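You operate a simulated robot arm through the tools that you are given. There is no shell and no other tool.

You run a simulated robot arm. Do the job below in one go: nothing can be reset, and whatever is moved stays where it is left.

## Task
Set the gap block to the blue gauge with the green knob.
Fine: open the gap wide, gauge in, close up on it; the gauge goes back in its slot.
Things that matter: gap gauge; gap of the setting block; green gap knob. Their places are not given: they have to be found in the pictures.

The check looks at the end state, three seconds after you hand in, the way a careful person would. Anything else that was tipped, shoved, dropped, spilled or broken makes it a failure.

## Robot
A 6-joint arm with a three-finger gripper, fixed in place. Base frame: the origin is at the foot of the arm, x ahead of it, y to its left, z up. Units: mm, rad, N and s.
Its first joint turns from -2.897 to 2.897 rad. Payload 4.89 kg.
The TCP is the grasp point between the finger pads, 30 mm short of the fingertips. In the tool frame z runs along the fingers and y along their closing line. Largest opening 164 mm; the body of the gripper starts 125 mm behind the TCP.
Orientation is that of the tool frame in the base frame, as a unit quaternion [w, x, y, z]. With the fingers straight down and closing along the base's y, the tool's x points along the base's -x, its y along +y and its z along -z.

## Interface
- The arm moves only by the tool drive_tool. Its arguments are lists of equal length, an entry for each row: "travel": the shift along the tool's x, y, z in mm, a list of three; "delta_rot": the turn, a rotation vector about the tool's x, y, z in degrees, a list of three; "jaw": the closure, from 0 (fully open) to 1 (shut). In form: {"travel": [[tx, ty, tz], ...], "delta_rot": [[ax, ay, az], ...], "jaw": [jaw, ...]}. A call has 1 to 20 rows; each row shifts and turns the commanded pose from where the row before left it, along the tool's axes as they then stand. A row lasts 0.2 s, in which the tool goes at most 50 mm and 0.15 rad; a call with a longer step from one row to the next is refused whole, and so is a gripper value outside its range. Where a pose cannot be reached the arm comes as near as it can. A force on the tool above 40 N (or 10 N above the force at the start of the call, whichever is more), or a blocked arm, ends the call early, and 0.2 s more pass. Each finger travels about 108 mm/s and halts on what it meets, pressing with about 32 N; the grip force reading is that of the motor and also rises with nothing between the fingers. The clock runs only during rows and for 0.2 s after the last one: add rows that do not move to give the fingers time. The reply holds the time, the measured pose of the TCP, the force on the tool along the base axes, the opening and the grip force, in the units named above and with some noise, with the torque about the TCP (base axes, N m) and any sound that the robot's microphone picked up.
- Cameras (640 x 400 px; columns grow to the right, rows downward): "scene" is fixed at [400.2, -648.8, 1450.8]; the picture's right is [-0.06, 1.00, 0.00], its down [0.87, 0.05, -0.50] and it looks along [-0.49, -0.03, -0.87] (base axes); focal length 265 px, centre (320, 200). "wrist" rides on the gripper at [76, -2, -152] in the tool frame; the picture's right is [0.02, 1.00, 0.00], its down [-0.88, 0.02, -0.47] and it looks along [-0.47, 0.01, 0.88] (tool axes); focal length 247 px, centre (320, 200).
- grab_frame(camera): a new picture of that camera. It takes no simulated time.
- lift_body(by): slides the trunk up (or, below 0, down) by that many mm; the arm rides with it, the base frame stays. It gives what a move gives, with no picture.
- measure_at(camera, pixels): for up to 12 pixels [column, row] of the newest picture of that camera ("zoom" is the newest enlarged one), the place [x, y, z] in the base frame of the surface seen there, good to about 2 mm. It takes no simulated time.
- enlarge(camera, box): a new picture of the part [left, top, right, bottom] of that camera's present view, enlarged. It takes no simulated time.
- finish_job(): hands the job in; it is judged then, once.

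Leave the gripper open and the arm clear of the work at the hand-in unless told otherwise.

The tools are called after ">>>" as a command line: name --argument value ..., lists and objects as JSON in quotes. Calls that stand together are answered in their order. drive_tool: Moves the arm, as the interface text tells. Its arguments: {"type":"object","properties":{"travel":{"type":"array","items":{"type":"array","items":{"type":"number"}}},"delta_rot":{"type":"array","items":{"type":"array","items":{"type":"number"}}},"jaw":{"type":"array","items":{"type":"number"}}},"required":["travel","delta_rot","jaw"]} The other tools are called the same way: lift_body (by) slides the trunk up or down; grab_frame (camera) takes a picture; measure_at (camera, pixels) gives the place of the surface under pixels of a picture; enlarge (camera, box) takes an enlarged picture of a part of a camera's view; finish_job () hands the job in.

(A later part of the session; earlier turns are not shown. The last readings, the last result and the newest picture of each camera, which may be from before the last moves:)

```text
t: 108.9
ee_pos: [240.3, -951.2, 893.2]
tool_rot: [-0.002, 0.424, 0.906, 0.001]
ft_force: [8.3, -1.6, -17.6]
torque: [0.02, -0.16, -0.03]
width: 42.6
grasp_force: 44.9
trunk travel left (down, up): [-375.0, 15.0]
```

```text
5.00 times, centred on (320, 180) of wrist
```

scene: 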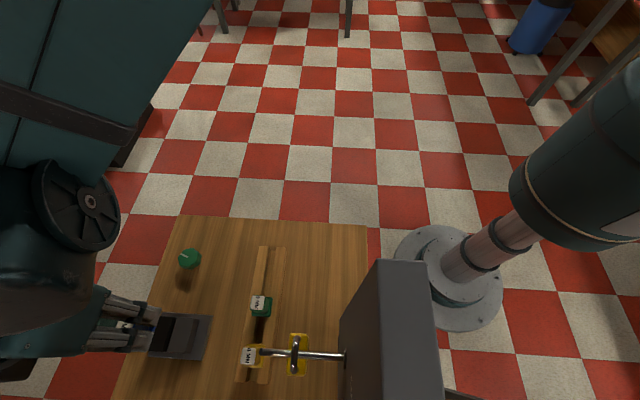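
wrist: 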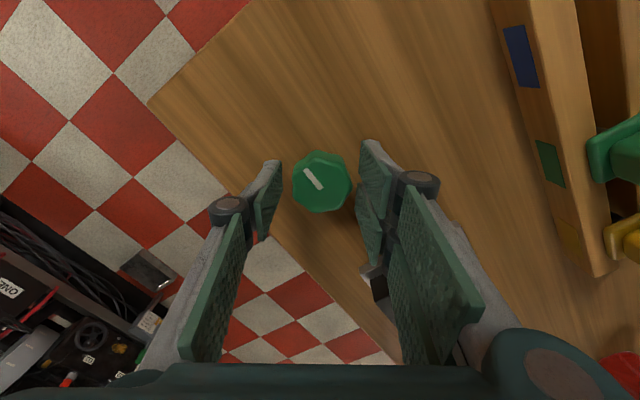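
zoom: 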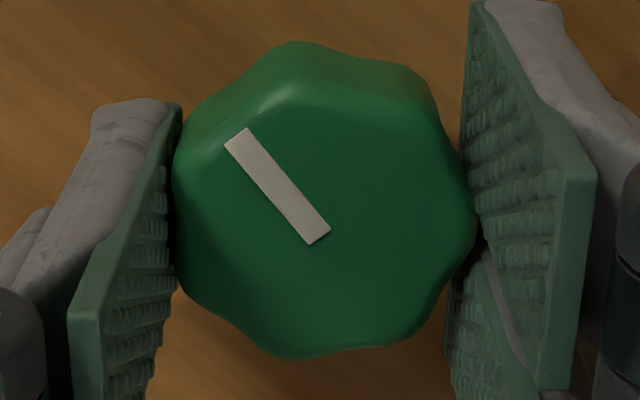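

Yaw 50° and the jaw still hasn't moved, so there is backlash/dead zone. I'll continue clockwise another 12° to find where opening begins.

>>> drive_tool --travel '[[0, 0, 0], [0, 0, 0], [0, 0, 0], [0, 0, 0], [0, 0, 0]]' --delta_rot '[[0, 0, 3], [0, 0, 3], [0, 0, 3], [0, 0, 3], [0, 0, 0]]' --jaw '[1, 1, 1, 1, 1]'

>>> enlarge --camera "scene" --box '[160, 350, 168, 355]'

>>> enlarge --camera "scene" --box '[186, 348, 194, 353]'

>>> enlarge --camera "wrist" --box '[270, 140, 370, 220]'

```text
t: 110.1
ee_pos: [240.2, -951.9, 892.5]
tool_rot: [-0.002, 0.516, 0.856, 0.0]
ft_force: [-5.5, 17.3, -19.8]
torque: [0.02, -0.04, 0.0]
width: 42.1
grasp_force: 45.1
trunk travel left (down, up): [-375.0, 15.0]
```

```text
16.00 times, centred on (164, 352) of scene
```

zoom: 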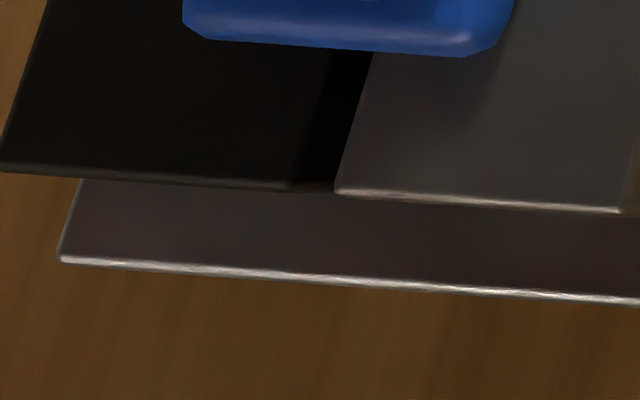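

```text
16.00 times, centred on (190, 350) of scene
```

zoom: 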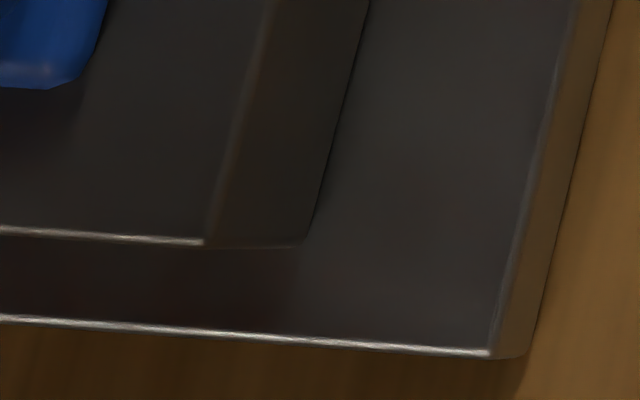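

```text
5.00 times, centred on (320, 180) of wrist
```

zoom: 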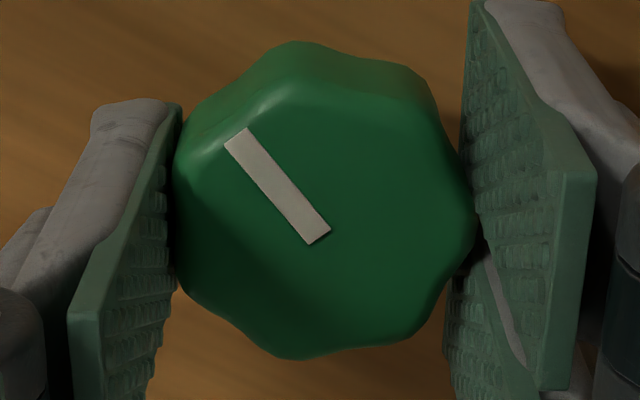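

Jaw still looks unchanged at yaw 62° (46° back). Continue clockwise 16° more.

>>> drive_tool --travel '[[0, 0, 0.4], [0, 0, 0], [0, 0, 0], [0, 0, 0], [0, 0, 0], [0, 0, 0]]' --delta_rot '[[0, 0, 0], [0, 0, 4], [0, 0, 4], [0, 0, 4], [0, 0, 4], [0, 0, 0]]' --jaw '[1, 1, 1, 1, 1, 1]'

>>> enlarge --camera "scene" --box '[160, 350, 168, 355]'

>>> enlarge --camera "scene" --box '[186, 348, 194, 353]'

>>> enlarge --camera "wrist" --box '[270, 140, 370, 220]'

```text
t: 111.5
ee_pos: [239.6, -951.9, 893.4]
tool_rot: [0.0, 0.631, 0.776, -0.001]
ft_force: [-1.6, -8.3, 6.4]
torque: [-0.03, 0.07, 0.0]
width: 42.5
grasp_force: 45.0
trunk travel left (down, up): [-375.0, 15.0]
```

```text
16.00 times, centred on (164, 352) of scene
```

zoom: 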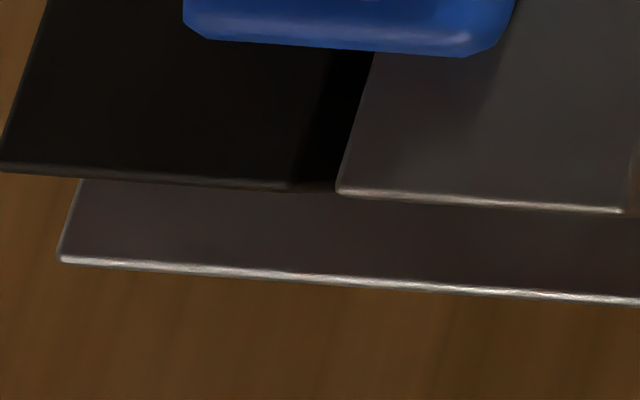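

```text
16.00 times, centred on (190, 350) of scene
```

zoom: 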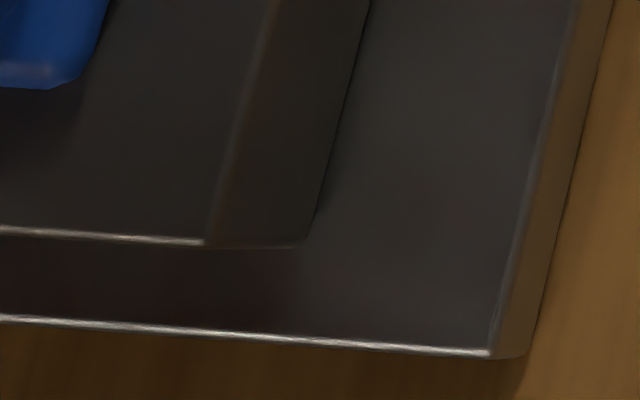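

```text
5.00 times, centred on (320, 180) of wrist
```

zoom: 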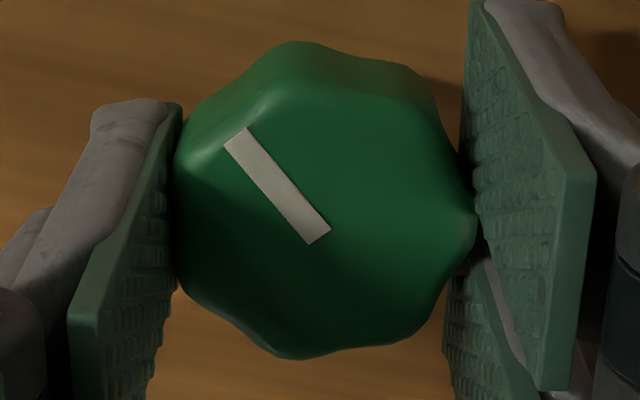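

Now the jaw corner moved ≈+2 px (338,190 vs 336,190): opening began around yaw ≈62°, so there is a dead zone. Plan: close again past contact (to yaw ≈30°), then back off to mid dead zone (yaw ≈48°) so nothing presses. CCW 24° first.

>>> drive_tool --travel '[[0, 0, 0], [0, 0, 0], [0, 0, 0], [0, 0, 0], [0, 0, 0], [0, 0, 0], [0, 0, 0]]' --delta_rot '[[0, 0, -4], [0, 0, -4], [0, 0, -4], [0, 0, -4], [0, 0, -4], [0, 0, -4], [0, 0, 0]]' --jaw '[1, 1, 1, 1, 1, 1, 1]'

>>> enlarge --camera "scene" --box '[160, 350, 168, 355]'

>>> enlarge --camera "scene" --box '[186, 348, 194, 353]'

>>> enlarge --camera "wrist" --box '[270, 140, 370, 220]'

```text
t: 113.1
ee_pos: [240.3, -950.9, 893.2]
tool_rot: [-0.002, 0.456, 0.89, -0.001]
ft_force: [7.2, -9.4, 16.1]
torque: [-0.24, -0.43, -0.02]
width: 42.2
grasp_force: 45.2
trunk travel left (down, up): [-375.0, 15.0]
```

```text
16.00 times, centred on (164, 352) of scene
```

zoom: 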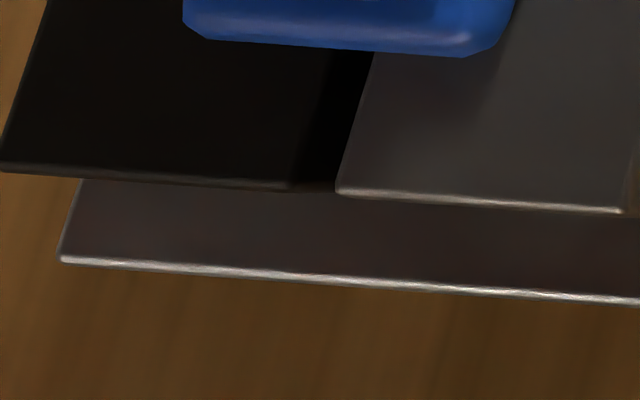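

```text
16.00 times, centred on (190, 350) of scene
```

zoom: 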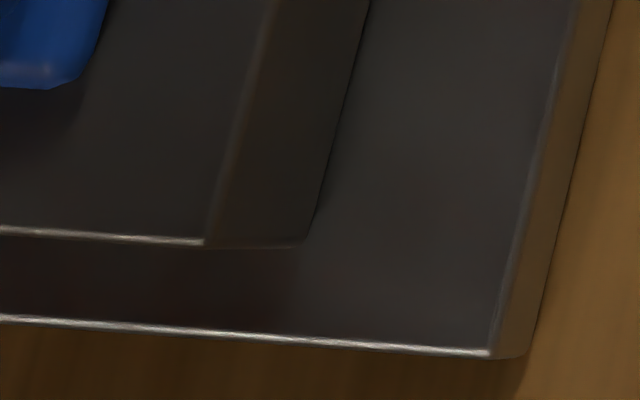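

```text
5.00 times, centred on (320, 180) of wrist
```

zoom: 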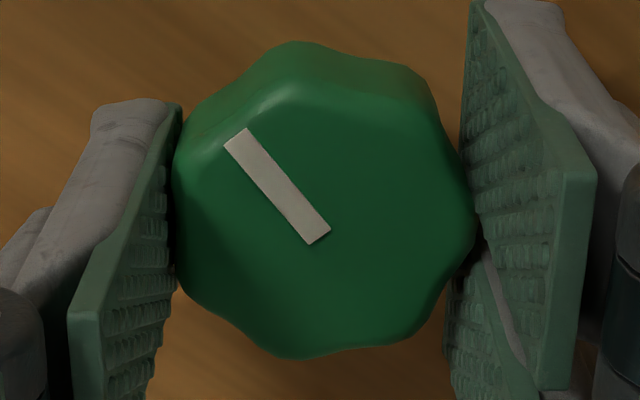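

At yaw 54° the corner reads ≈337, between 338 (open) and 336 (clamped), so contact is near yaw ≈46°. Continue CCW 18° to ensure contact.

>>> drive_tool --travel '[[0, 0, 0], [0, 0, 0], [0, 0, 0], [0, 0, 0], [0, 0, 0], [0, 0, 0], [0, 0, 0]]' --delta_rot '[[0, 0, -3], [0, 0, -3], [0, 0, -3], [0, 0, -3], [0, 0, -3], [0, 0, -3], [0, 0, 0]]' --jaw '[1, 1, 1, 1, 1, 1, 1]'

>>> enlarge --camera "scene" --box '[160, 350, 168, 355]'

>>> enlarge --camera "scene" --box '[186, 348, 194, 353]'

>>> enlarge --camera "wrist" --box '[270, 140, 370, 220]'

```text
t: 114.7
ee_pos: [241.3, -951.3, 893.5]
tool_rot: [-0.002, 0.31, 0.951, -0.001]
ft_force: [15.8, -23.1, 21.2]
torque: [-0.63, -0.54, 0.0]
width: 42.6
grasp_force: 45.0
trunk travel left (down, up): [-375.0, 15.0]
```

```text
16.00 times, centred on (164, 352) of scene
```

zoom: 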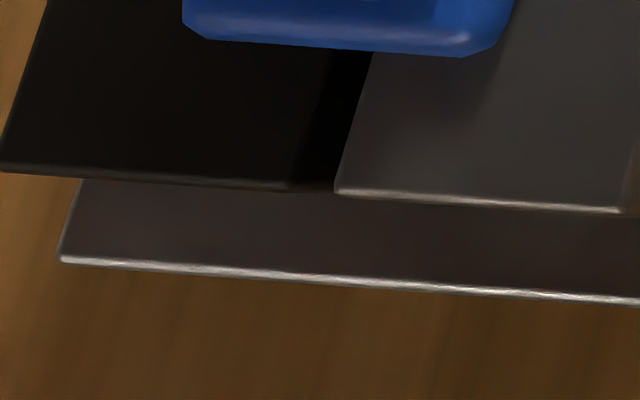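

```text
16.00 times, centred on (190, 350) of scene
```

zoom: 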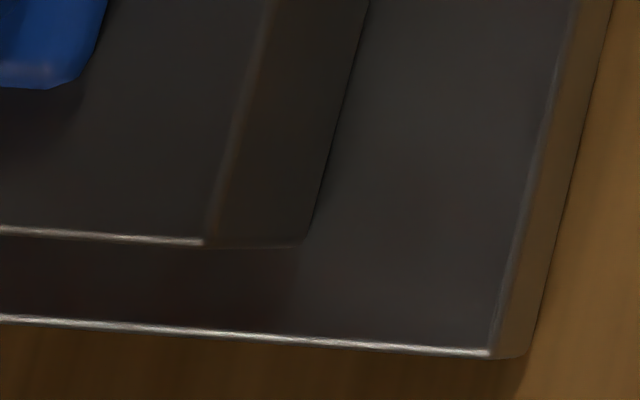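

```text
5.00 times, centred on (320, 180) of wrist
```

zoom: 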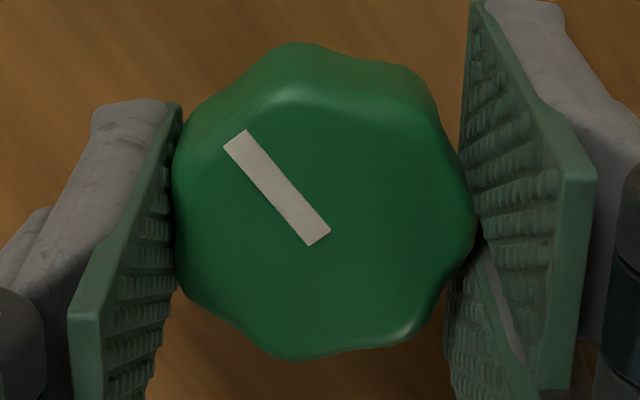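

Back at the clamped reading (336,190) at yaw 36°. Now ease back clockwise 16° to the middle of the dead zone, confirm the jaw stays, and release the knob.

>>> drive_tool --travel '[[0, 0, 0], [0, 0, 0], [0, 0, 0], [0, 0, 0], [0, 0, 0], [0, 0, 0], [0, 0, 0], [0, 0, 0], [0, 0, 0]]' --delta_rot '[[0, 0, 4], [0, 0, 4], [0, 0, 4], [0, 0, 4], [0, 0, 0], [0, 0, 0], [0, 0, 0], [0, 0, 0], [0, 0, 0]]' --jaw '[1, 1, 1, 1, 1, 0.7, 0.6, 0.6, 0.6]'

>>> enlarge --camera "scene" --box '[160, 350, 168, 355]'

>>> enlarge --camera "wrist" --box '[270, 140, 370, 220]'

```text
t: 116.7
ee_pos: [240.7, -949.7, 893.4]
tool_rot: [-0.002, 0.441, 0.898, 0.0]
ft_force: [-0.4, -0.5, -0.6]
torque: [-0.02, 0.03, 0.02]
width: 65.2
grasp_force: 0.1
trunk travel left (down, up): [-375.0, 15.0]
```

```text
16.00 times, centred on (164, 352) of scene
```

zoom: 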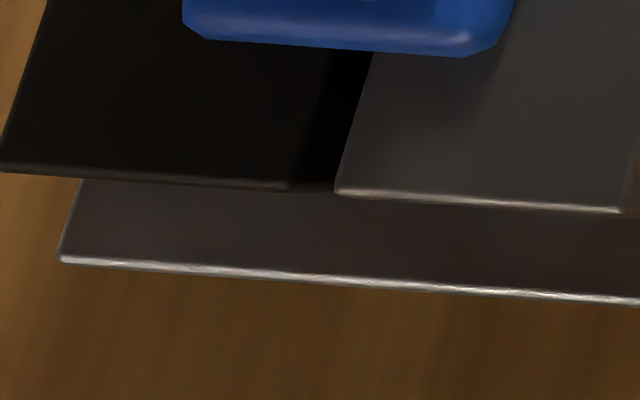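

```text
5.00 times, centred on (320, 180) of wrist
```

zoom: 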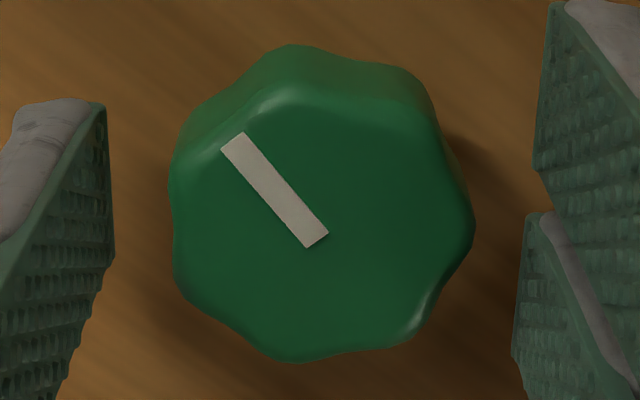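

Jaw unchanged (336,190), knob released. Now lift 140 mm, rotate back to yaw 0, and return above the gauge.

>>> drive_tool --travel '[[0, 0, -20], [0, 0, -40], [0, 0, -40], [0, 0, -40], [0, 0, 0], [0, 0, 0], [0, 0, 0], [0, 0, 0], [0, 0, 0], [0, 0, 0], [0, 0, 0], [0, 0, 0]]' --delta_rot '[[0, 0, 0], [0, 0, 0], [0, 0, 0], [0, 0, 0], [0, 0, -8.5], [0, 0, -8.5], [0, 0, -8.5], [0, 0, -8.5], [0, 0, -8.5], [0, 0, -8.5], [0, 0, -1.3], [0, 0, 0]]' --jaw '[0.6, 0.6, 0.6, 0.6, 0.6, 0.6, 0.6, 0.6, 0.6, 0.6, 0.6, 0.6]'

>>> drive_tool --travel '[[-36, 3.3, 0], [-36, 3.3, 0], [-36, 3.3, 0], [-36, 3.3, 0], [0, 0, 0], [0, 0, 0]]' --delta_rot '[[0, 0, 0], [0, 0, 0], [0, 0, 0], [0, 0, 0], [0, 0, 0], [0, 0, 0]]' --jaw '[0.6, 0.6, 0.6, 0.6, 0.6, 0.6]'

>>> grab_frame --camera "wrist"

>>> enlarge --camera "wrist" --box '[270, 90, 370, 170]'

```text
t: 119.3
ee_pos: [241.3, -951.8, 1033.5]
tool_rot: [-0.002, -0.002, 1.0, 0.0]
ft_force: [0.9, 1.0, -0.2]
torque: [0.03, 0.02, 0.0]
width: 65.6
grasp_force: 0.1
trunk travel left (down, up): [-375.0, 15.0]
```

```text
t: 120.7
ee_pos: [387.6, -938.4, 1030.0]
tool_rot: [-0.002, -0.001, 1.0, 0.001]
ft_force: [-0.5, -0.3, -0.6]
torque: [-0.03, 0.04, -0.01]
width: 65.4
grasp_force: 0.2
trunk travel left (down, up): [-375.0, 15.0]
```

```text
taken
```

wrist: 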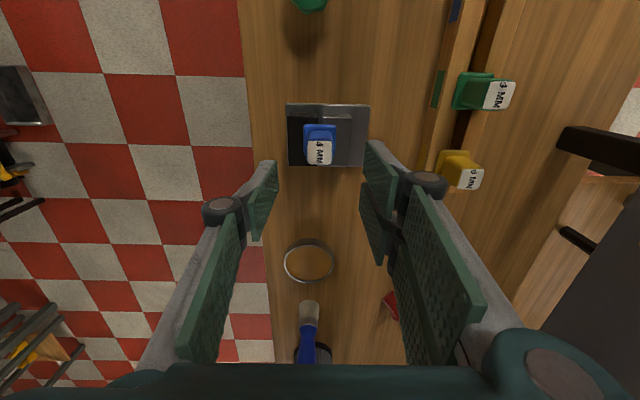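

```text
5.00 times, centred on (320, 130) of wrist
```

zoom: 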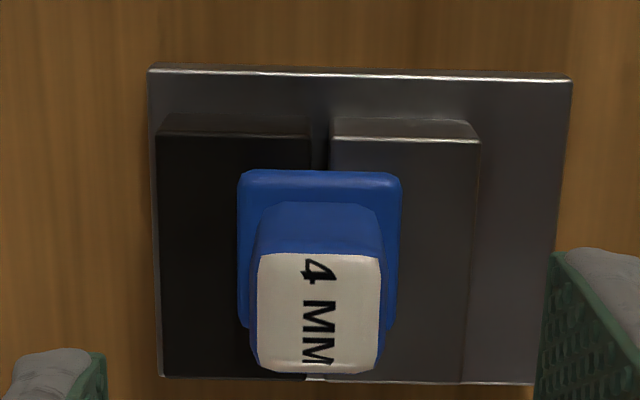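

The gauge is offset about (+1.1,-0.8) in tool axes; correct and descend to z≈950 first, then check.

>>> drive_tool --travel '[[1.1, -0.8, 10], [0, 0, 25], [0, 0, 25], [0, 0, 20], [0, 0, 0], [0, 0, 0]]' --delta_rot '[[0, 0, 0], [0, 0, 0], [0, 0, 0], [0, 0, 0], [0, 0, 0], [0, 0, 0]]' --jaw '[0.6, 0.6, 0.6, 0.6, 0.6, 0.6]'

>>> enlarge --camera "wrist" --box '[240, 120, 400, 220]'

```text
t: 122.1
ee_pos: [382.9, -937.8, 950.6]
tool_rot: [-0.002, -0.001, 1.0, 0.001]
ft_force: [0.4, 0.6, 0.5]
torque: [-0.05, -0.04, 0.01]
width: 65.6
grasp_force: 0.2
trunk travel left (down, up): [-375.0, 15.0]
```

```text
4.00 times, centred on (320, 170) of wrist
```

zoom: 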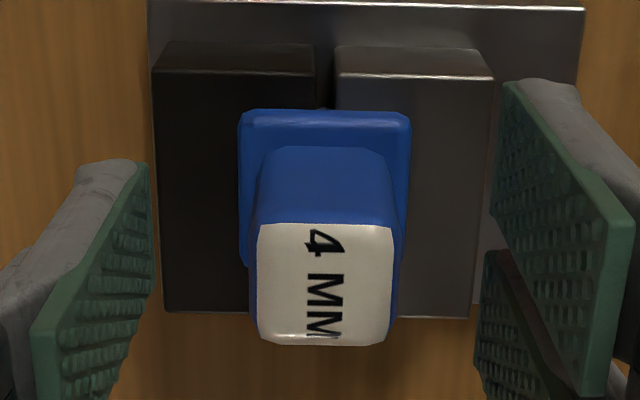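

Now the gauge appears ≈2.3 mm toward tool -x and 0.6 toward +y; correct that and go down to z≈933.5.

>>> drive_tool --travel '[[-2.3, 0.6, 0], [0, 0, 8], [0, 0, 8], [0, 0, 0], [0, 0, 0]]' --delta_rot '[[0, 0, 0], [0, 0, 0], [0, 0, 0], [0, 0, 0], [0, 0, 0]]' --jaw '[0.6, 0.6, 0.6, 0.6, 0.6]'

>>> enlarge --camera "wrist" --box '[240, 120, 400, 220]'

```text
t: 123.3
ee_pos: [385.8, -937.8, 935.5]
tool_rot: [-0.002, 0.0, 1.0, 0.001]
ft_force: [-0.1, 0.8, -0.3]
torque: [-0.02, 0.01, -0.02]
width: 65.5
grasp_force: 0.1
trunk travel left (down, up): [-375.0, 15.0]
```

```text
4.00 times, centred on (320, 170) of wrist
```

zoom: 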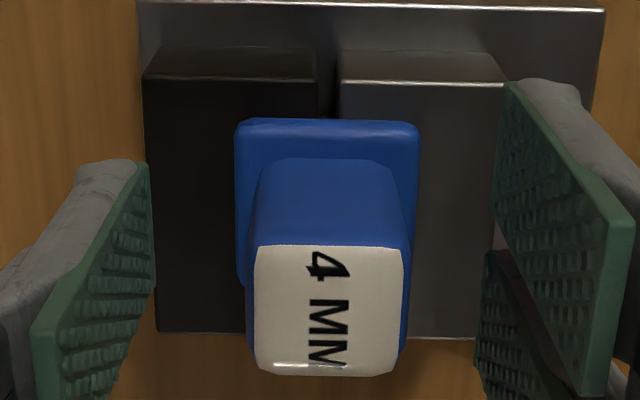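

Label position matches the original grasp geometry, except the gauge is ≈0.9 mm to +y. Shift +0.9 and close gently in increments so as not to disturb the jaws.

>>> drive_tool --travel '[[0, 0.9, 0], [0, 0, 0], [0, 0, 0], [0, 0, 0]]' --delta_rot '[[0, 0, 0], [0, 0, 0], [0, 0, 0], [0, 0, 0]]' --jaw '[0.7, 0.78, 0.8, 0.8]'

>>> enlarge --camera "wrist" --box '[260, 140, 380, 215]'

```text
t: 124.3
ee_pos: [386.4, -936.2, 935.3]
tool_rot: [-0.002, -0.002, 1.0, 0.001]
ft_force: [-0.7, -0.6, 0.8]
torque: [-0.01, 0.01, 0.0]
width: 32.8
grasp_force: 0.0
trunk travel left (down, up): [-375.0, 15.0]
```

```text
5.33 times, centred on (320, 178) of wrist
```

zoom: 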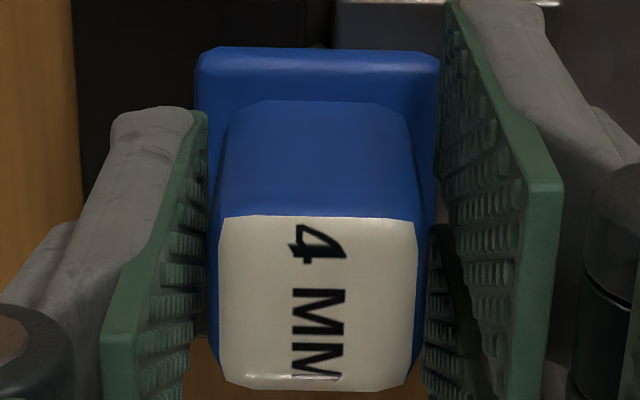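

The handle is now slightly nearer the left pad (≈0.6–0.8 mm). Shift -0.6 in y, then look again before the final closing.

>>> drive_tool --travel '[[0, -0.6, 0], [0, 0, 0], [0, 0, 0]]' --delta_rot '[[0, 0, 0], [0, 0, 0], [0, 0, 0]]' --jaw '[0.8, 0.815, 0.815]'

>>> enlarge --camera "wrist" --box '[260, 140, 380, 215]'

>>> enlarge --camera "scene" --box '[160, 350, 168, 355]'

```text
t: 125.1
ee_pos: [386.1, -937.4, 936.3]
tool_rot: [-0.002, -0.001, 1.0, 0.001]
ft_force: [0.2, -0.2, -0.1]
torque: [-0.02, 0.0, 0.02]
width: 30.2
grasp_force: 0.1
trunk travel left (down, up): [-375.0, 15.0]
```

```text
5.33 times, centred on (320, 178) of wrist
```

zoom: 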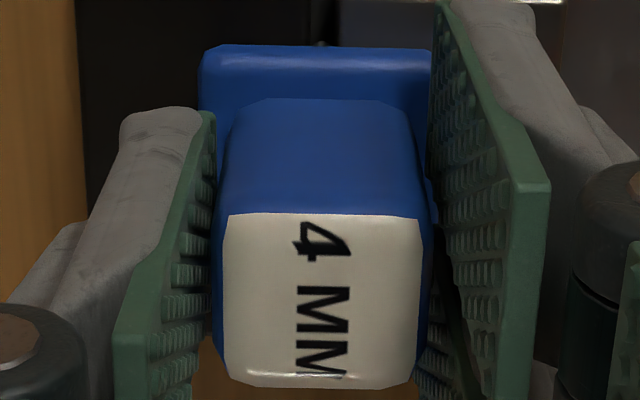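

```text
16.00 times, centred on (164, 352) of scene
```

zoom: 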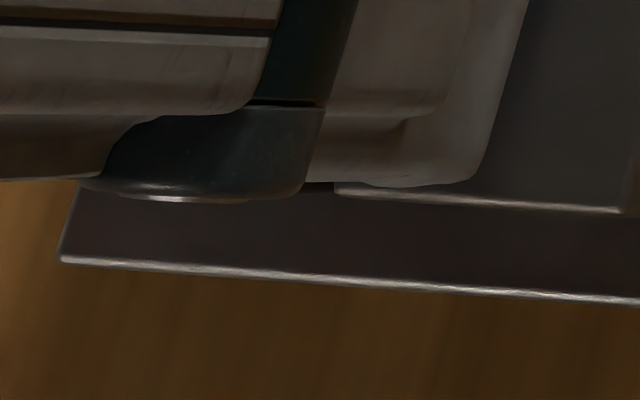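

Centred within ~0.2 mm. Close fully and hold.

>>> drive_tool --travel '[[0, 0, 0], [0, 0, 0], [0, 0, 0], [0, 0, 0], [0, 0, 0], [0, 0, 0]]' --delta_rot '[[0, 0, 0], [0, 0, 0], [0, 0, 0], [0, 0, 0], [0, 0, 0], [0, 0, 0]]' --jaw '[0.83, 0.85, 0.9, 1.0, 1.0, 1.0]'

>>> enlarge --camera "scene" --box '[186, 348, 194, 353]'

>>> enlarge --camera "scene" --box '[160, 350, 168, 355]'

```text
t: 126.5
ee_pos: [386.5, -938.1, 936.3]
tool_rot: [-0.002, -0.001, 1.0, 0.001]
ft_force: [-1.6, 3.8, -1.5]
torque: [0.14, 0.04, -0.08]
width: 27.5
grasp_force: 31.6
trunk travel left (down, up): [-375.0, 15.0]
```

```text
16.00 times, centred on (190, 350) of scene
```

zoom: 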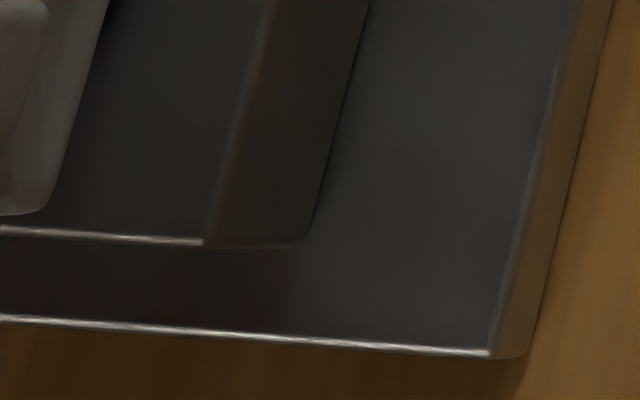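

```text
16.00 times, centred on (164, 352) of scene
```

zoom: 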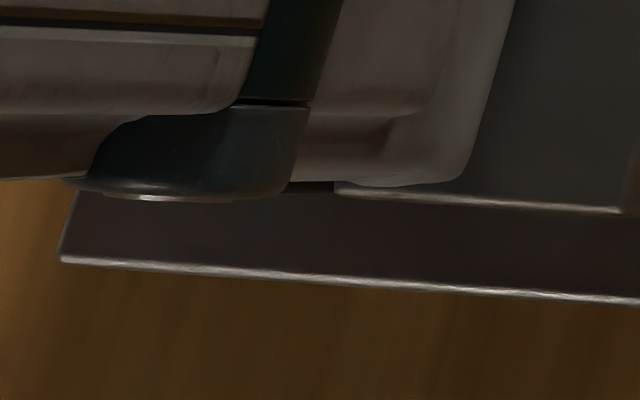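

Gripped at 27.5 mm with only ≈4 N side force; jaw still at (203,243). Lift slowly.

>>> drive_tool --travel '[[0, 0, -0.5], [0, 0, -0.5], [0, 0, -1], [0, 0, -1], [0, 0, -1], [0, 0, 0]]' --delta_rot '[[0, 0, 0], [0, 0, 0], [0, 0, 0], [0, 0, 0], [0, 0, 0], [0, 0, 0]]' --jaw '[1, 1, 1, 1, 1, 1]'

>>> enlarge --camera "wrist" --box '[240, 120, 400, 220]'

```text
t: 127.9
ee_pos: [385.6, -937.9, 939.7]
tool_rot: [-0.001, -0.001, 1.0, 0.0]
ft_force: [-1.0, 1.2, -0.4]
torque: [0.04, 0.05, -0.09]
width: 27.6
grasp_force: 32.2
trunk travel left (down, up): [-375.0, 15.0]
```

```text
4.00 times, centred on (320, 170) of wrist
```

zoom: 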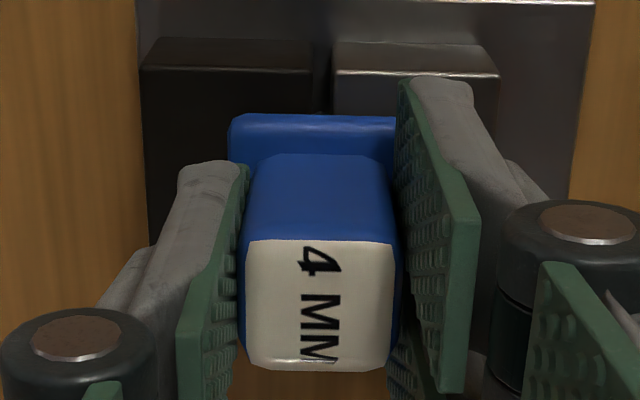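

Coming up freely. Continue up with a gentle ramp.

>>> drive_tool --travel '[[0, 0, -1], [0, 0, -2], [0, 0, -2], [0, 0, -2], [0, 0, -2], [0, 0, -2], [0, 0, -3], [0, 0, -3], [0, 0, -3], [0, 0, -4], [0, 0, -4], [0, 0, -4], [0, 0, -4], [0, 0, -4], [0, 0, -4], [0, 0, -4], [0, 0, -4], [0, 0, -3], [0, 0, -2], [0, 0, 0]]' --delta_rot '[[0, 0, 0], [0, 0, 0], [0, 0, 0], [0, 0, 0], [0, 0, 0], [0, 0, 0], [0, 0, 0], [0, 0, 0], [0, 0, 0], [0, 0, 0], [0, 0, 0], [0, 0, 0], [0, 0, 0], [0, 0, 0], [0, 0, 0], [0, 0, 0], [0, 0, 0], [0, 0, 0], [0, 0, 0], [0, 0, 0]]' --jaw '[1, 1, 1, 1, 1, 1, 1, 1, 1, 1, 1, 1, 1, 1, 1, 1, 1, 1, 1, 1]'

>>> grab_frame --camera "wrist"

>>> enlarge --camera "scene" --box '[160, 350, 168, 355]'

>>> enlarge --camera "scene" --box '[186, 348, 194, 353]'

```text
t: 132.1
ee_pos: [386.4, -937.1, 997.0]
tool_rot: [-0.002, -0.001, 1.0, 0.0]
ft_force: [-0.8, -0.1, -0.9]
torque: [0.04, 0.02, 0.02]
width: 27.4
grasp_force: 32.0
trunk travel left (down, up): [-375.0, 15.0]
```

```text
taken
```

wrist: 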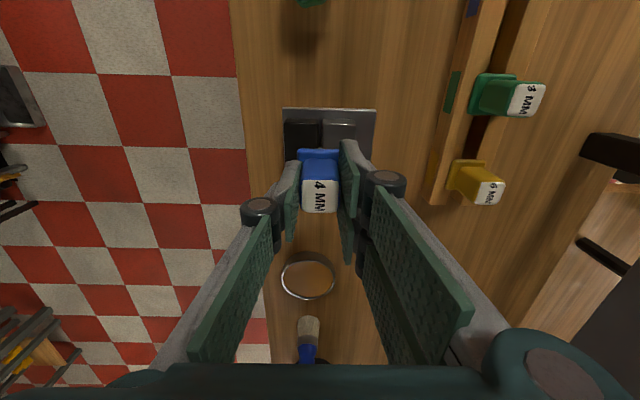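

```text
16.00 times, centred on (164, 352) of scene
```

zoom: 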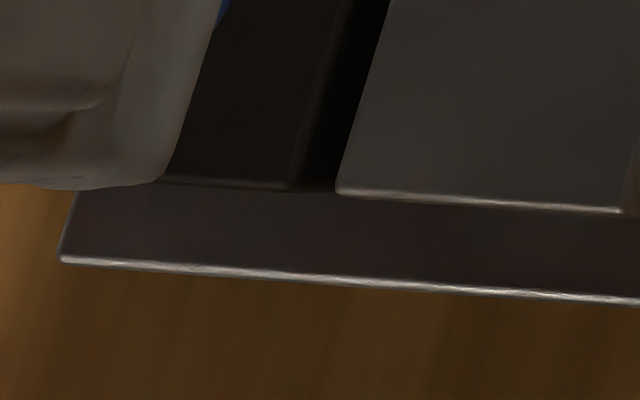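

```text
16.00 times, centred on (190, 350) of scene
```

zoom: 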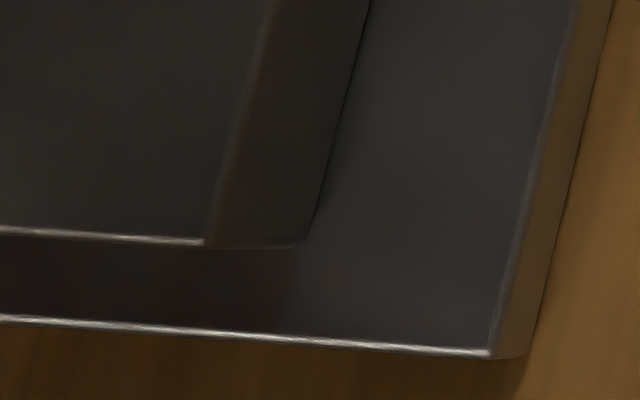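

The gauge is out and held. I'll judge the jaw more finely later. Now carry the gauge back: up 22 mm and across to above its slot at ≈(245,-770).

>>> drive_tool --travel '[[0, 0, -4], [0, 0, -6], [0, 0, -6], [0, 0, -6], [2, 2.4, 0], [5, 5.9, 0], [9, 10.7, 0], [11, 13.0, 0], [11, 13.0, 0], [11, 13.0, 0], [11, 13.0, 0], [11, 13.0, 0], [11, 13.0, 0], [11, 13.0, 0], [11, 13.0, 0], [11, 13.0, 0], [10, 11.9, 0], [8, 9.5, 0], [5, 5.9, 0], [2.4, 3.2, 0]]' --delta_rot '[[0, 0, 0], [0, 0, 0], [0, 0, 0], [0, 0, 0], [0, 0, 0], [0, 0, 0], [0, 0, 0], [0, 0, 0], [0, 0, 0], [0, 0, 0], [0, 0, 0], [0, 0, 0], [0, 0, 0], [0, 0, 0], [0, 0, 0], [0, 0, 0], [0, 0, 0], [0, 0, 0], [0, 0, 0], [0, 0, 0]]' --jaw '[1, 1, 1, 1, 1, 1, 1, 1, 1, 1, 1, 1, 1, 1, 1, 1, 1, 1, 1, 1]'

>>> grab_frame --camera "wrist"

>>> enlarge --camera "wrist" --box '[260, 90, 380, 190]'

>>> enlarge --camera "scene" --box '[160, 335, 184, 355]'

```text
t: 136.3
ee_pos: [246.8, -771.1, 1020.0]
tool_rot: [-0.002, -0.001, 1.0, 0.001]
ft_force: [-0.9, 0.2, -1.2]
torque: [-0.04, 0.03, -0.01]
width: 27.2
grasp_force: 32.1
trunk travel left (down, up): [-375.0, 15.0]
```

```text
taken
```

wrist: 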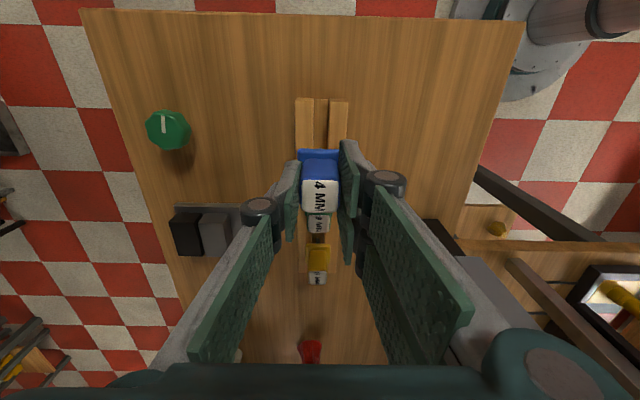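

```text
4.00 times, centred on (320, 140) of wrist
```

zoom: 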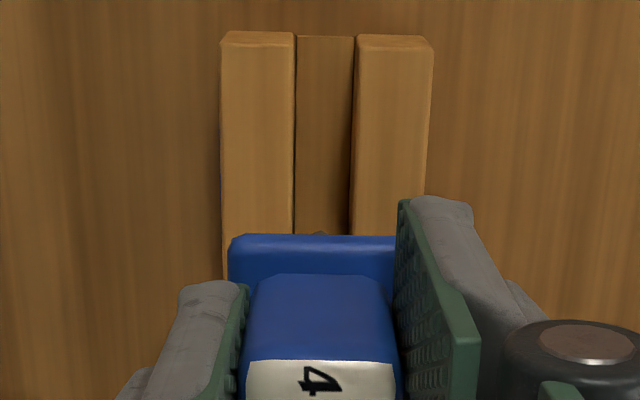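

```text
16.00 times, centred on (172, 345) of scene
```

zoom: 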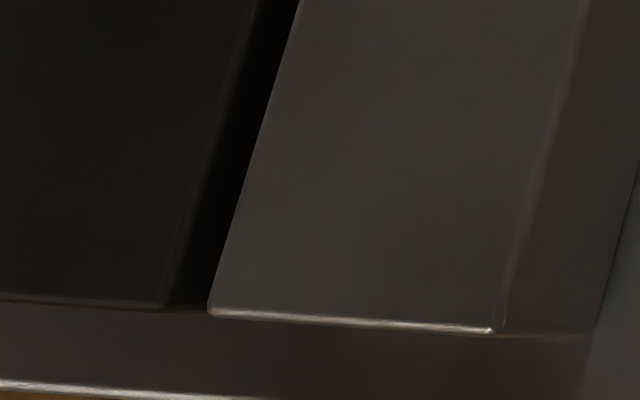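

Over the rack. Let me look at the empty slot from the scene camera, and the trough, before lowering.

>>> enlarge --camera "scene" --box '[235, 235, 305, 310]'

>>> measure_at --camera "zoom" --pixels '[[320, 250], [290, 250], [350, 250], [320, 300], [300, 200]]'

```text
5.33 times, centred on (270, 272) of scene
```

zoom: 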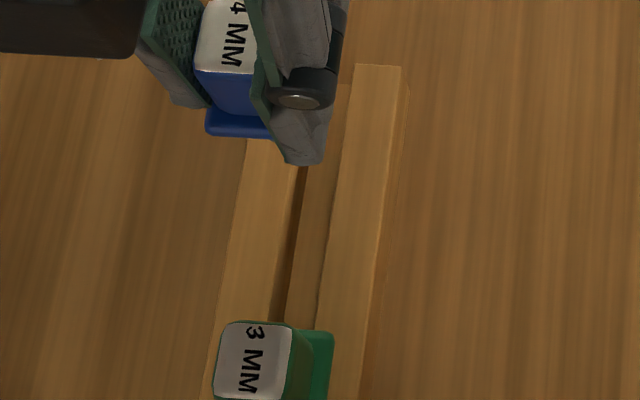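

```text
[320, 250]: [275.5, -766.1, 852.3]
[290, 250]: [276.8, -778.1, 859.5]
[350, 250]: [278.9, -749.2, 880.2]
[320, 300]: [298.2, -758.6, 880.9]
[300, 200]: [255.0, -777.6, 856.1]
```

The slot is a continuous trough between rails (y ≈ -778…-761). I'll shift (tool +1.5, +0.8) and lower gently to z≈950.

>>> drive_tool --travel '[[1.5, 0.8, 0], [0, 0, 2], [0, 0, 4], [0, 0, 5], [0, 0, 6], [0, 0, 6], [0, 0, 6], [0, 0, 6], [0, 0, 6], [0, 0, 6], [0, 0, 6], [0, 0, 6], [0, 0, 5], [0, 0, 4], [0, 0, 2], [0, 0, 0]]' --delta_rot '[[0, 0, 0], [0, 0, 0], [0, 0, 0], [0, 0, 0], [0, 0, 0], [0, 0, 0], [0, 0, 0], [0, 0, 0], [0, 0, 0], [0, 0, 0], [0, 0, 0], [0, 0, 0], [0, 0, 0], [0, 0, 0], [0, 0, 0], [0, 0, 0]]' --jaw '[1, 1, 1, 1, 1, 1, 1, 1, 1, 1, 1, 1, 1, 1, 1, 1]'

>>> enlarge --camera "wrist" --box '[260, 90, 380, 190]'

```text
t: 139.7
ee_pos: [242.8, -769.9, 950.1]
tool_rot: [-0.002, 0.0, 1.0, 0.001]
ft_force: [1.1, -0.2, -1.1]
torque: [0.01, 0.02, 0.01]
width: 27.1
grasp_force: 31.8
trunk travel left (down, up): [-375.0, 15.0]
```

```text
4.00 times, centred on (320, 140) of wrist
```

zoom: 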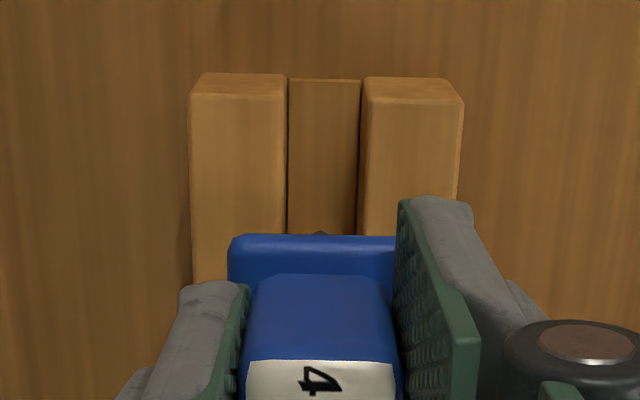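

Aligned with the trough. Nudge +1.2 in base x and lower to z≈929.

>>> drive_tool --travel '[[-1.2, 0.5, 0], [0, 0, 2], [0, 0, 3], [0, 0, 3], [0, 0, 3], [0, 0, 3], [0, 0, 3], [0, 0, 2], [0, 0, 2], [0, 0, 0]]' --delta_rot '[[0, 0, 0], [0, 0, 0], [0, 0, 0], [0, 0, 0], [0, 0, 0], [0, 0, 0], [0, 0, 0], [0, 0, 0], [0, 0, 0], [0, 0, 0]]' --jaw '[1, 1, 1, 1, 1, 1, 1, 1, 1, 1]'

>>> drive_tool --travel '[[0, 0, 0.7], [0, 0, 0.7], [0, 0, 0.7], [0, 0, 0]]' --delta_rot '[[0, 0, 0], [0, 0, 0], [0, 0, 0], [0, 0, 0]]' --jaw '[1, 1, 1, 1]'

>>> enlarge --camera "scene" --box '[235, 225, 305, 300]'

```text
t: 141.9
ee_pos: [245.7, -770.8, 928.4]
tool_rot: [-0.002, 0.0, 1.0, 0.001]
ft_force: [0.4, -0.2, -0.9]
torque: [0.0, -0.01, 0.0]
width: 27.4
grasp_force: 32.2
trunk travel left (down, up): [-375.0, 15.0]
```

```text
t: 142.9
ee_pos: [244.5, -770.6, 927.2]
tool_rot: [-0.002, -0.001, 1.0, 0.0]
ft_force: [-0.4, 0.3, -0.9]
torque: [-0.01, 0.01, -0.01]
width: 27.3
grasp_force: 32.2
trunk travel left (down, up): [-375.0, 15.0]
```

```text
5.33 times, centred on (270, 262) of scene
```

zoom: 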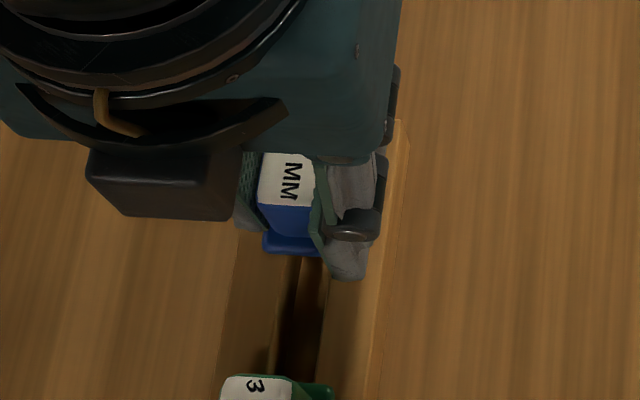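

No contact yet; continue down in 0.5 mm steps.

>>> drive_tool --travel '[[0, 0, 0.5], [0, 0, 0.5], [0, 0, 0]]' --delta_rot '[[0, 0, 0], [0, 0, 0], [0, 0, 0]]' --jaw '[1, 1, 1]'

```text
t: 143.7
ee_pos: [244.6, -771.5, 926.2]
tool_rot: [-0.002, -0.001, 1.0, 0.0]
ft_force: [-1.3, -7.5, 22.5]
torque: [-0.2, 0.1, 0.03]
width: 27.4
grasp_force: 32.2
trunk travel left (down, up): [-375.0, 15.0]
```

Collar rests on the rails (22 N). Back off 0.6 mm, open, and lift away.

>>> drive_tool --travel '[[0, 0, -0.6], [0, 0, 0], [0, 0, 0], [0, 0, 0]]' --delta_rot '[[0, 0, 0], [0, 0, 0], [0, 0, 0], [0, 0, 0]]' --jaw '[1, 0.8, 0.62, 0.62]'

>>> drive_tool --travel '[[0, 0, -10], [0, 0, -20], [0, 0, -25], [0, 0, -25], [0, 0, -20], [0, 0, 0]]' --delta_rot '[[0, 0, 0], [0, 0, 0], [0, 0, 0], [0, 0, 0], [0, 0, 0], [0, 0, 0]]' --jaw '[0.62, 0.62, 0.62, 0.62, 0.62, 0.62]'

>>> grab_frame --camera "wrist"

>>> enlarge --camera "wrist" --box '[270, 90, 370, 190]'

>>> enlarge --camera "scene" --box '[160, 335, 184, 355]'

```text
t: 144.7
ee_pos: [243.5, -770.0, 925.9]
tool_rot: [-0.001, 0.0, 1.0, 0.001]
ft_force: [0.1, 0.5, -0.2]
torque: [0.0, -0.01, -0.02]
width: 62.2
grasp_force: 0.1
trunk travel left (down, up): [-375.0, 15.0]
```

```text
t: 146.1
ee_pos: [244.4, -765.3, 1028.5]
tool_rot: [-0.003, 0.0, 1.0, 0.001]
ft_force: [-0.1, 0.6, -0.4]
torque: [-0.03, -0.02, -0.01]
width: 62.3
grasp_force: 0.0
trunk travel left (down, up): [-375.0, 15.0]
```

```text
taken
```

wrist: 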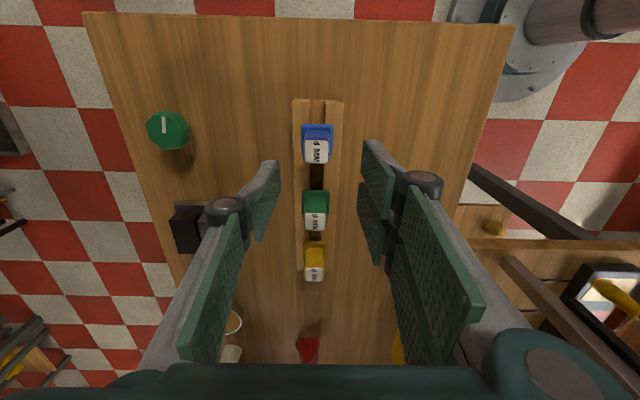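

```text
4.00 times, centred on (320, 140) of wrist
```

zoom: 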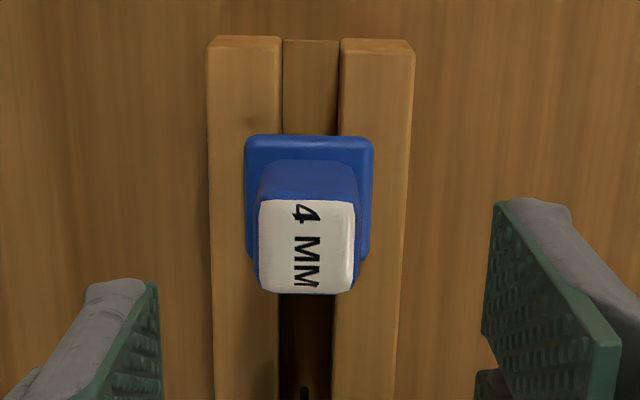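

```text
16.00 times, centred on (172, 345) of scene
```

zoom: 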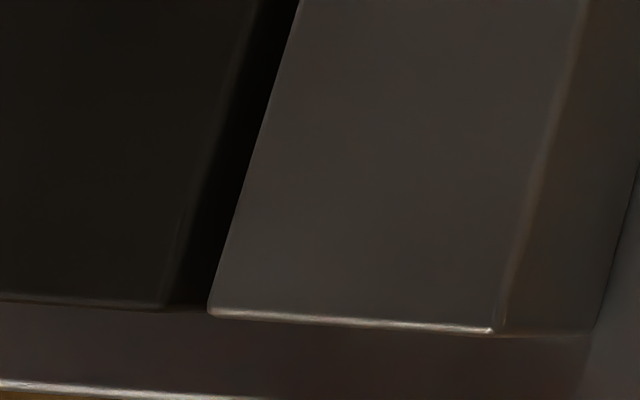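

The gauge is back in its slot. Now check the jaw position with the same comparator views as when clamped.

>>> enlarge --camera "scene" --box '[160, 350, 168, 355]'

>>> enlarge --camera "scene" --box '[186, 348, 194, 353]'

```text
16.00 times, centred on (164, 352) of scene
```

zoom: 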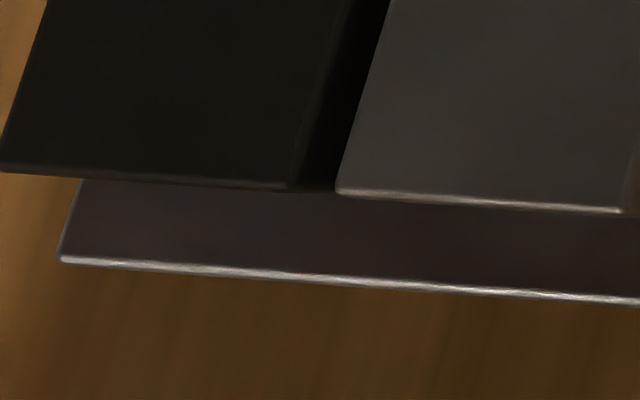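

```text
16.00 times, centred on (190, 350) of scene
```

zoom: 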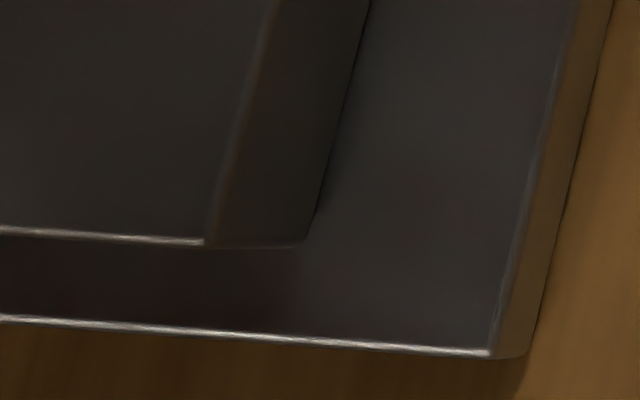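

The jaw corner now reads ≈337.5 vs 336 clamped, and the right face edge ≈370–371 vs 368: it seems ~0.1–0.15 mm more open than when clamped, i.e. floating within the screw's slop. I'll inspect the empty gap closely with the wrist camera: move over the block with jaws wide open.

>>> drive_tool --travel '[[-10, -12, 0], [-20, -25, 0], [-30, -35, 0], [-30, -35, 0], [-30, -35, 0], [-20, -25, 0], [0, 0, 0], [0, 0, 0]]' --delta_rot '[[0, 0, 0], [0, 0, 0], [0, 0, 0], [0, 0, 0], [0, 0, 0], [0, 0, 0], [0, 0, 0], [0, 0, 0]]' --jaw '[0.62, 0.5, 0.3, 0.1, 0, 0, 0, 0]'

>>> drive_tool --travel '[[0, 0, 25], [0, 0, 25], [0, 0, 25], [0, 0, 25], [0, 0, 0], [0, 0, 0]]' --delta_rot '[[0, 0, 0], [0, 0, 0], [0, 0, 0], [0, 0, 0], [0, 0, 0], [0, 0, 0]]' --jaw '[0, 0, 0, 0, 0, 0]'

>>> grab_frame --camera "wrist"

```text
t: 147.9
ee_pos: [386.0, -934.0, 1025.9]
tool_rot: [-0.002, -0.001, 1.0, 0.001]
ft_force: [-0.1, 0.1, -0.2]
torque: [-0.02, 0.01, -0.01]
width: 164.0
grasp_force: 0.0
trunk travel left (down, up): [-375.0, 15.0]
```

```text
t: 149.3
ee_pos: [384.6, -934.9, 927.3]
tool_rot: [-0.002, 0.0, 1.0, 0.001]
ft_force: [-0.4, 0.2, 0.6]
torque: [0.04, 0.02, -0.02]
width: 164.1
grasp_force: 0.0
trunk travel left (down, up): [-375.0, 15.0]
```

```text
taken
```

wrist: 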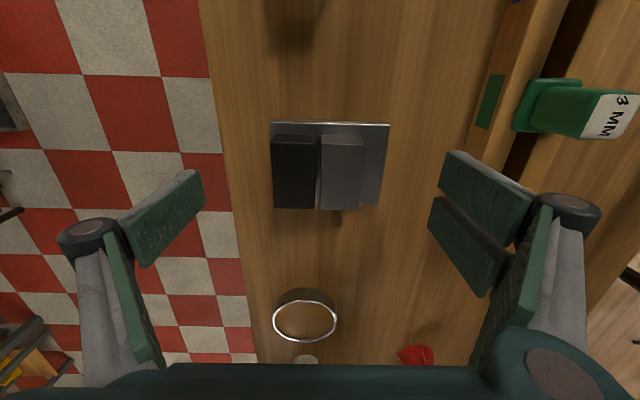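

Good view of the bare block. Zoom tightly on the gap at both ends.

>>> enlarge --camera "wrist" --box '[298, 135, 338, 160]'

>>> enlarge --camera "wrist" --box '[298, 190, 338, 215]'

>>> enlarge --camera "wrist" --box '[260, 120, 400, 220]'

```text
16.00 times, centred on (318, 148) of wrist
```

zoom: 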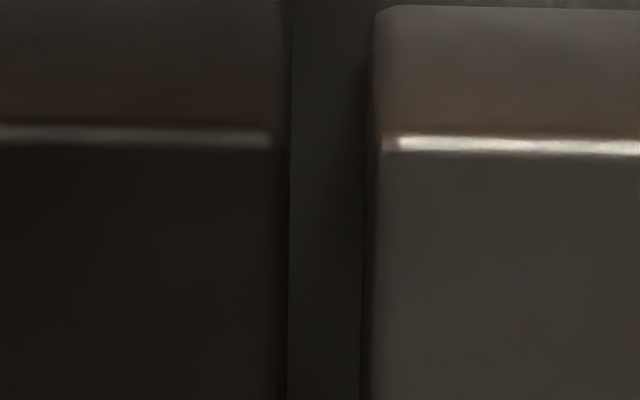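

```text
16.00 times, centred on (318, 202) of wrist
```

zoom: 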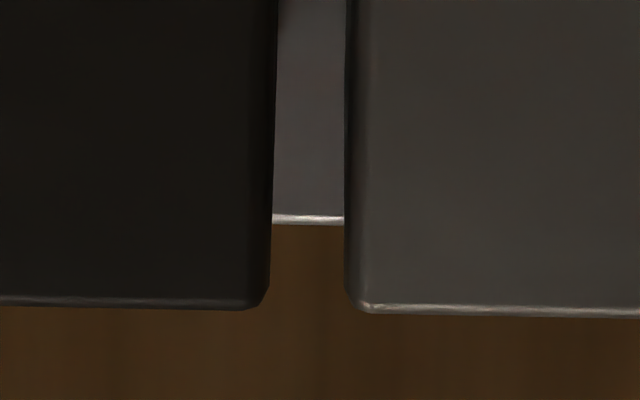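

```text
4.00 times, centred on (330, 170) of wrist
```

zoom: 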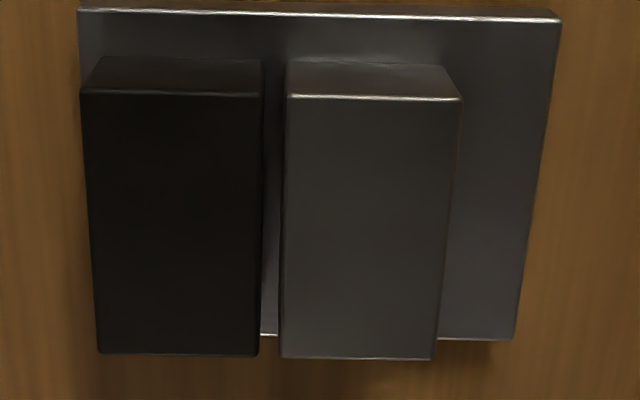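

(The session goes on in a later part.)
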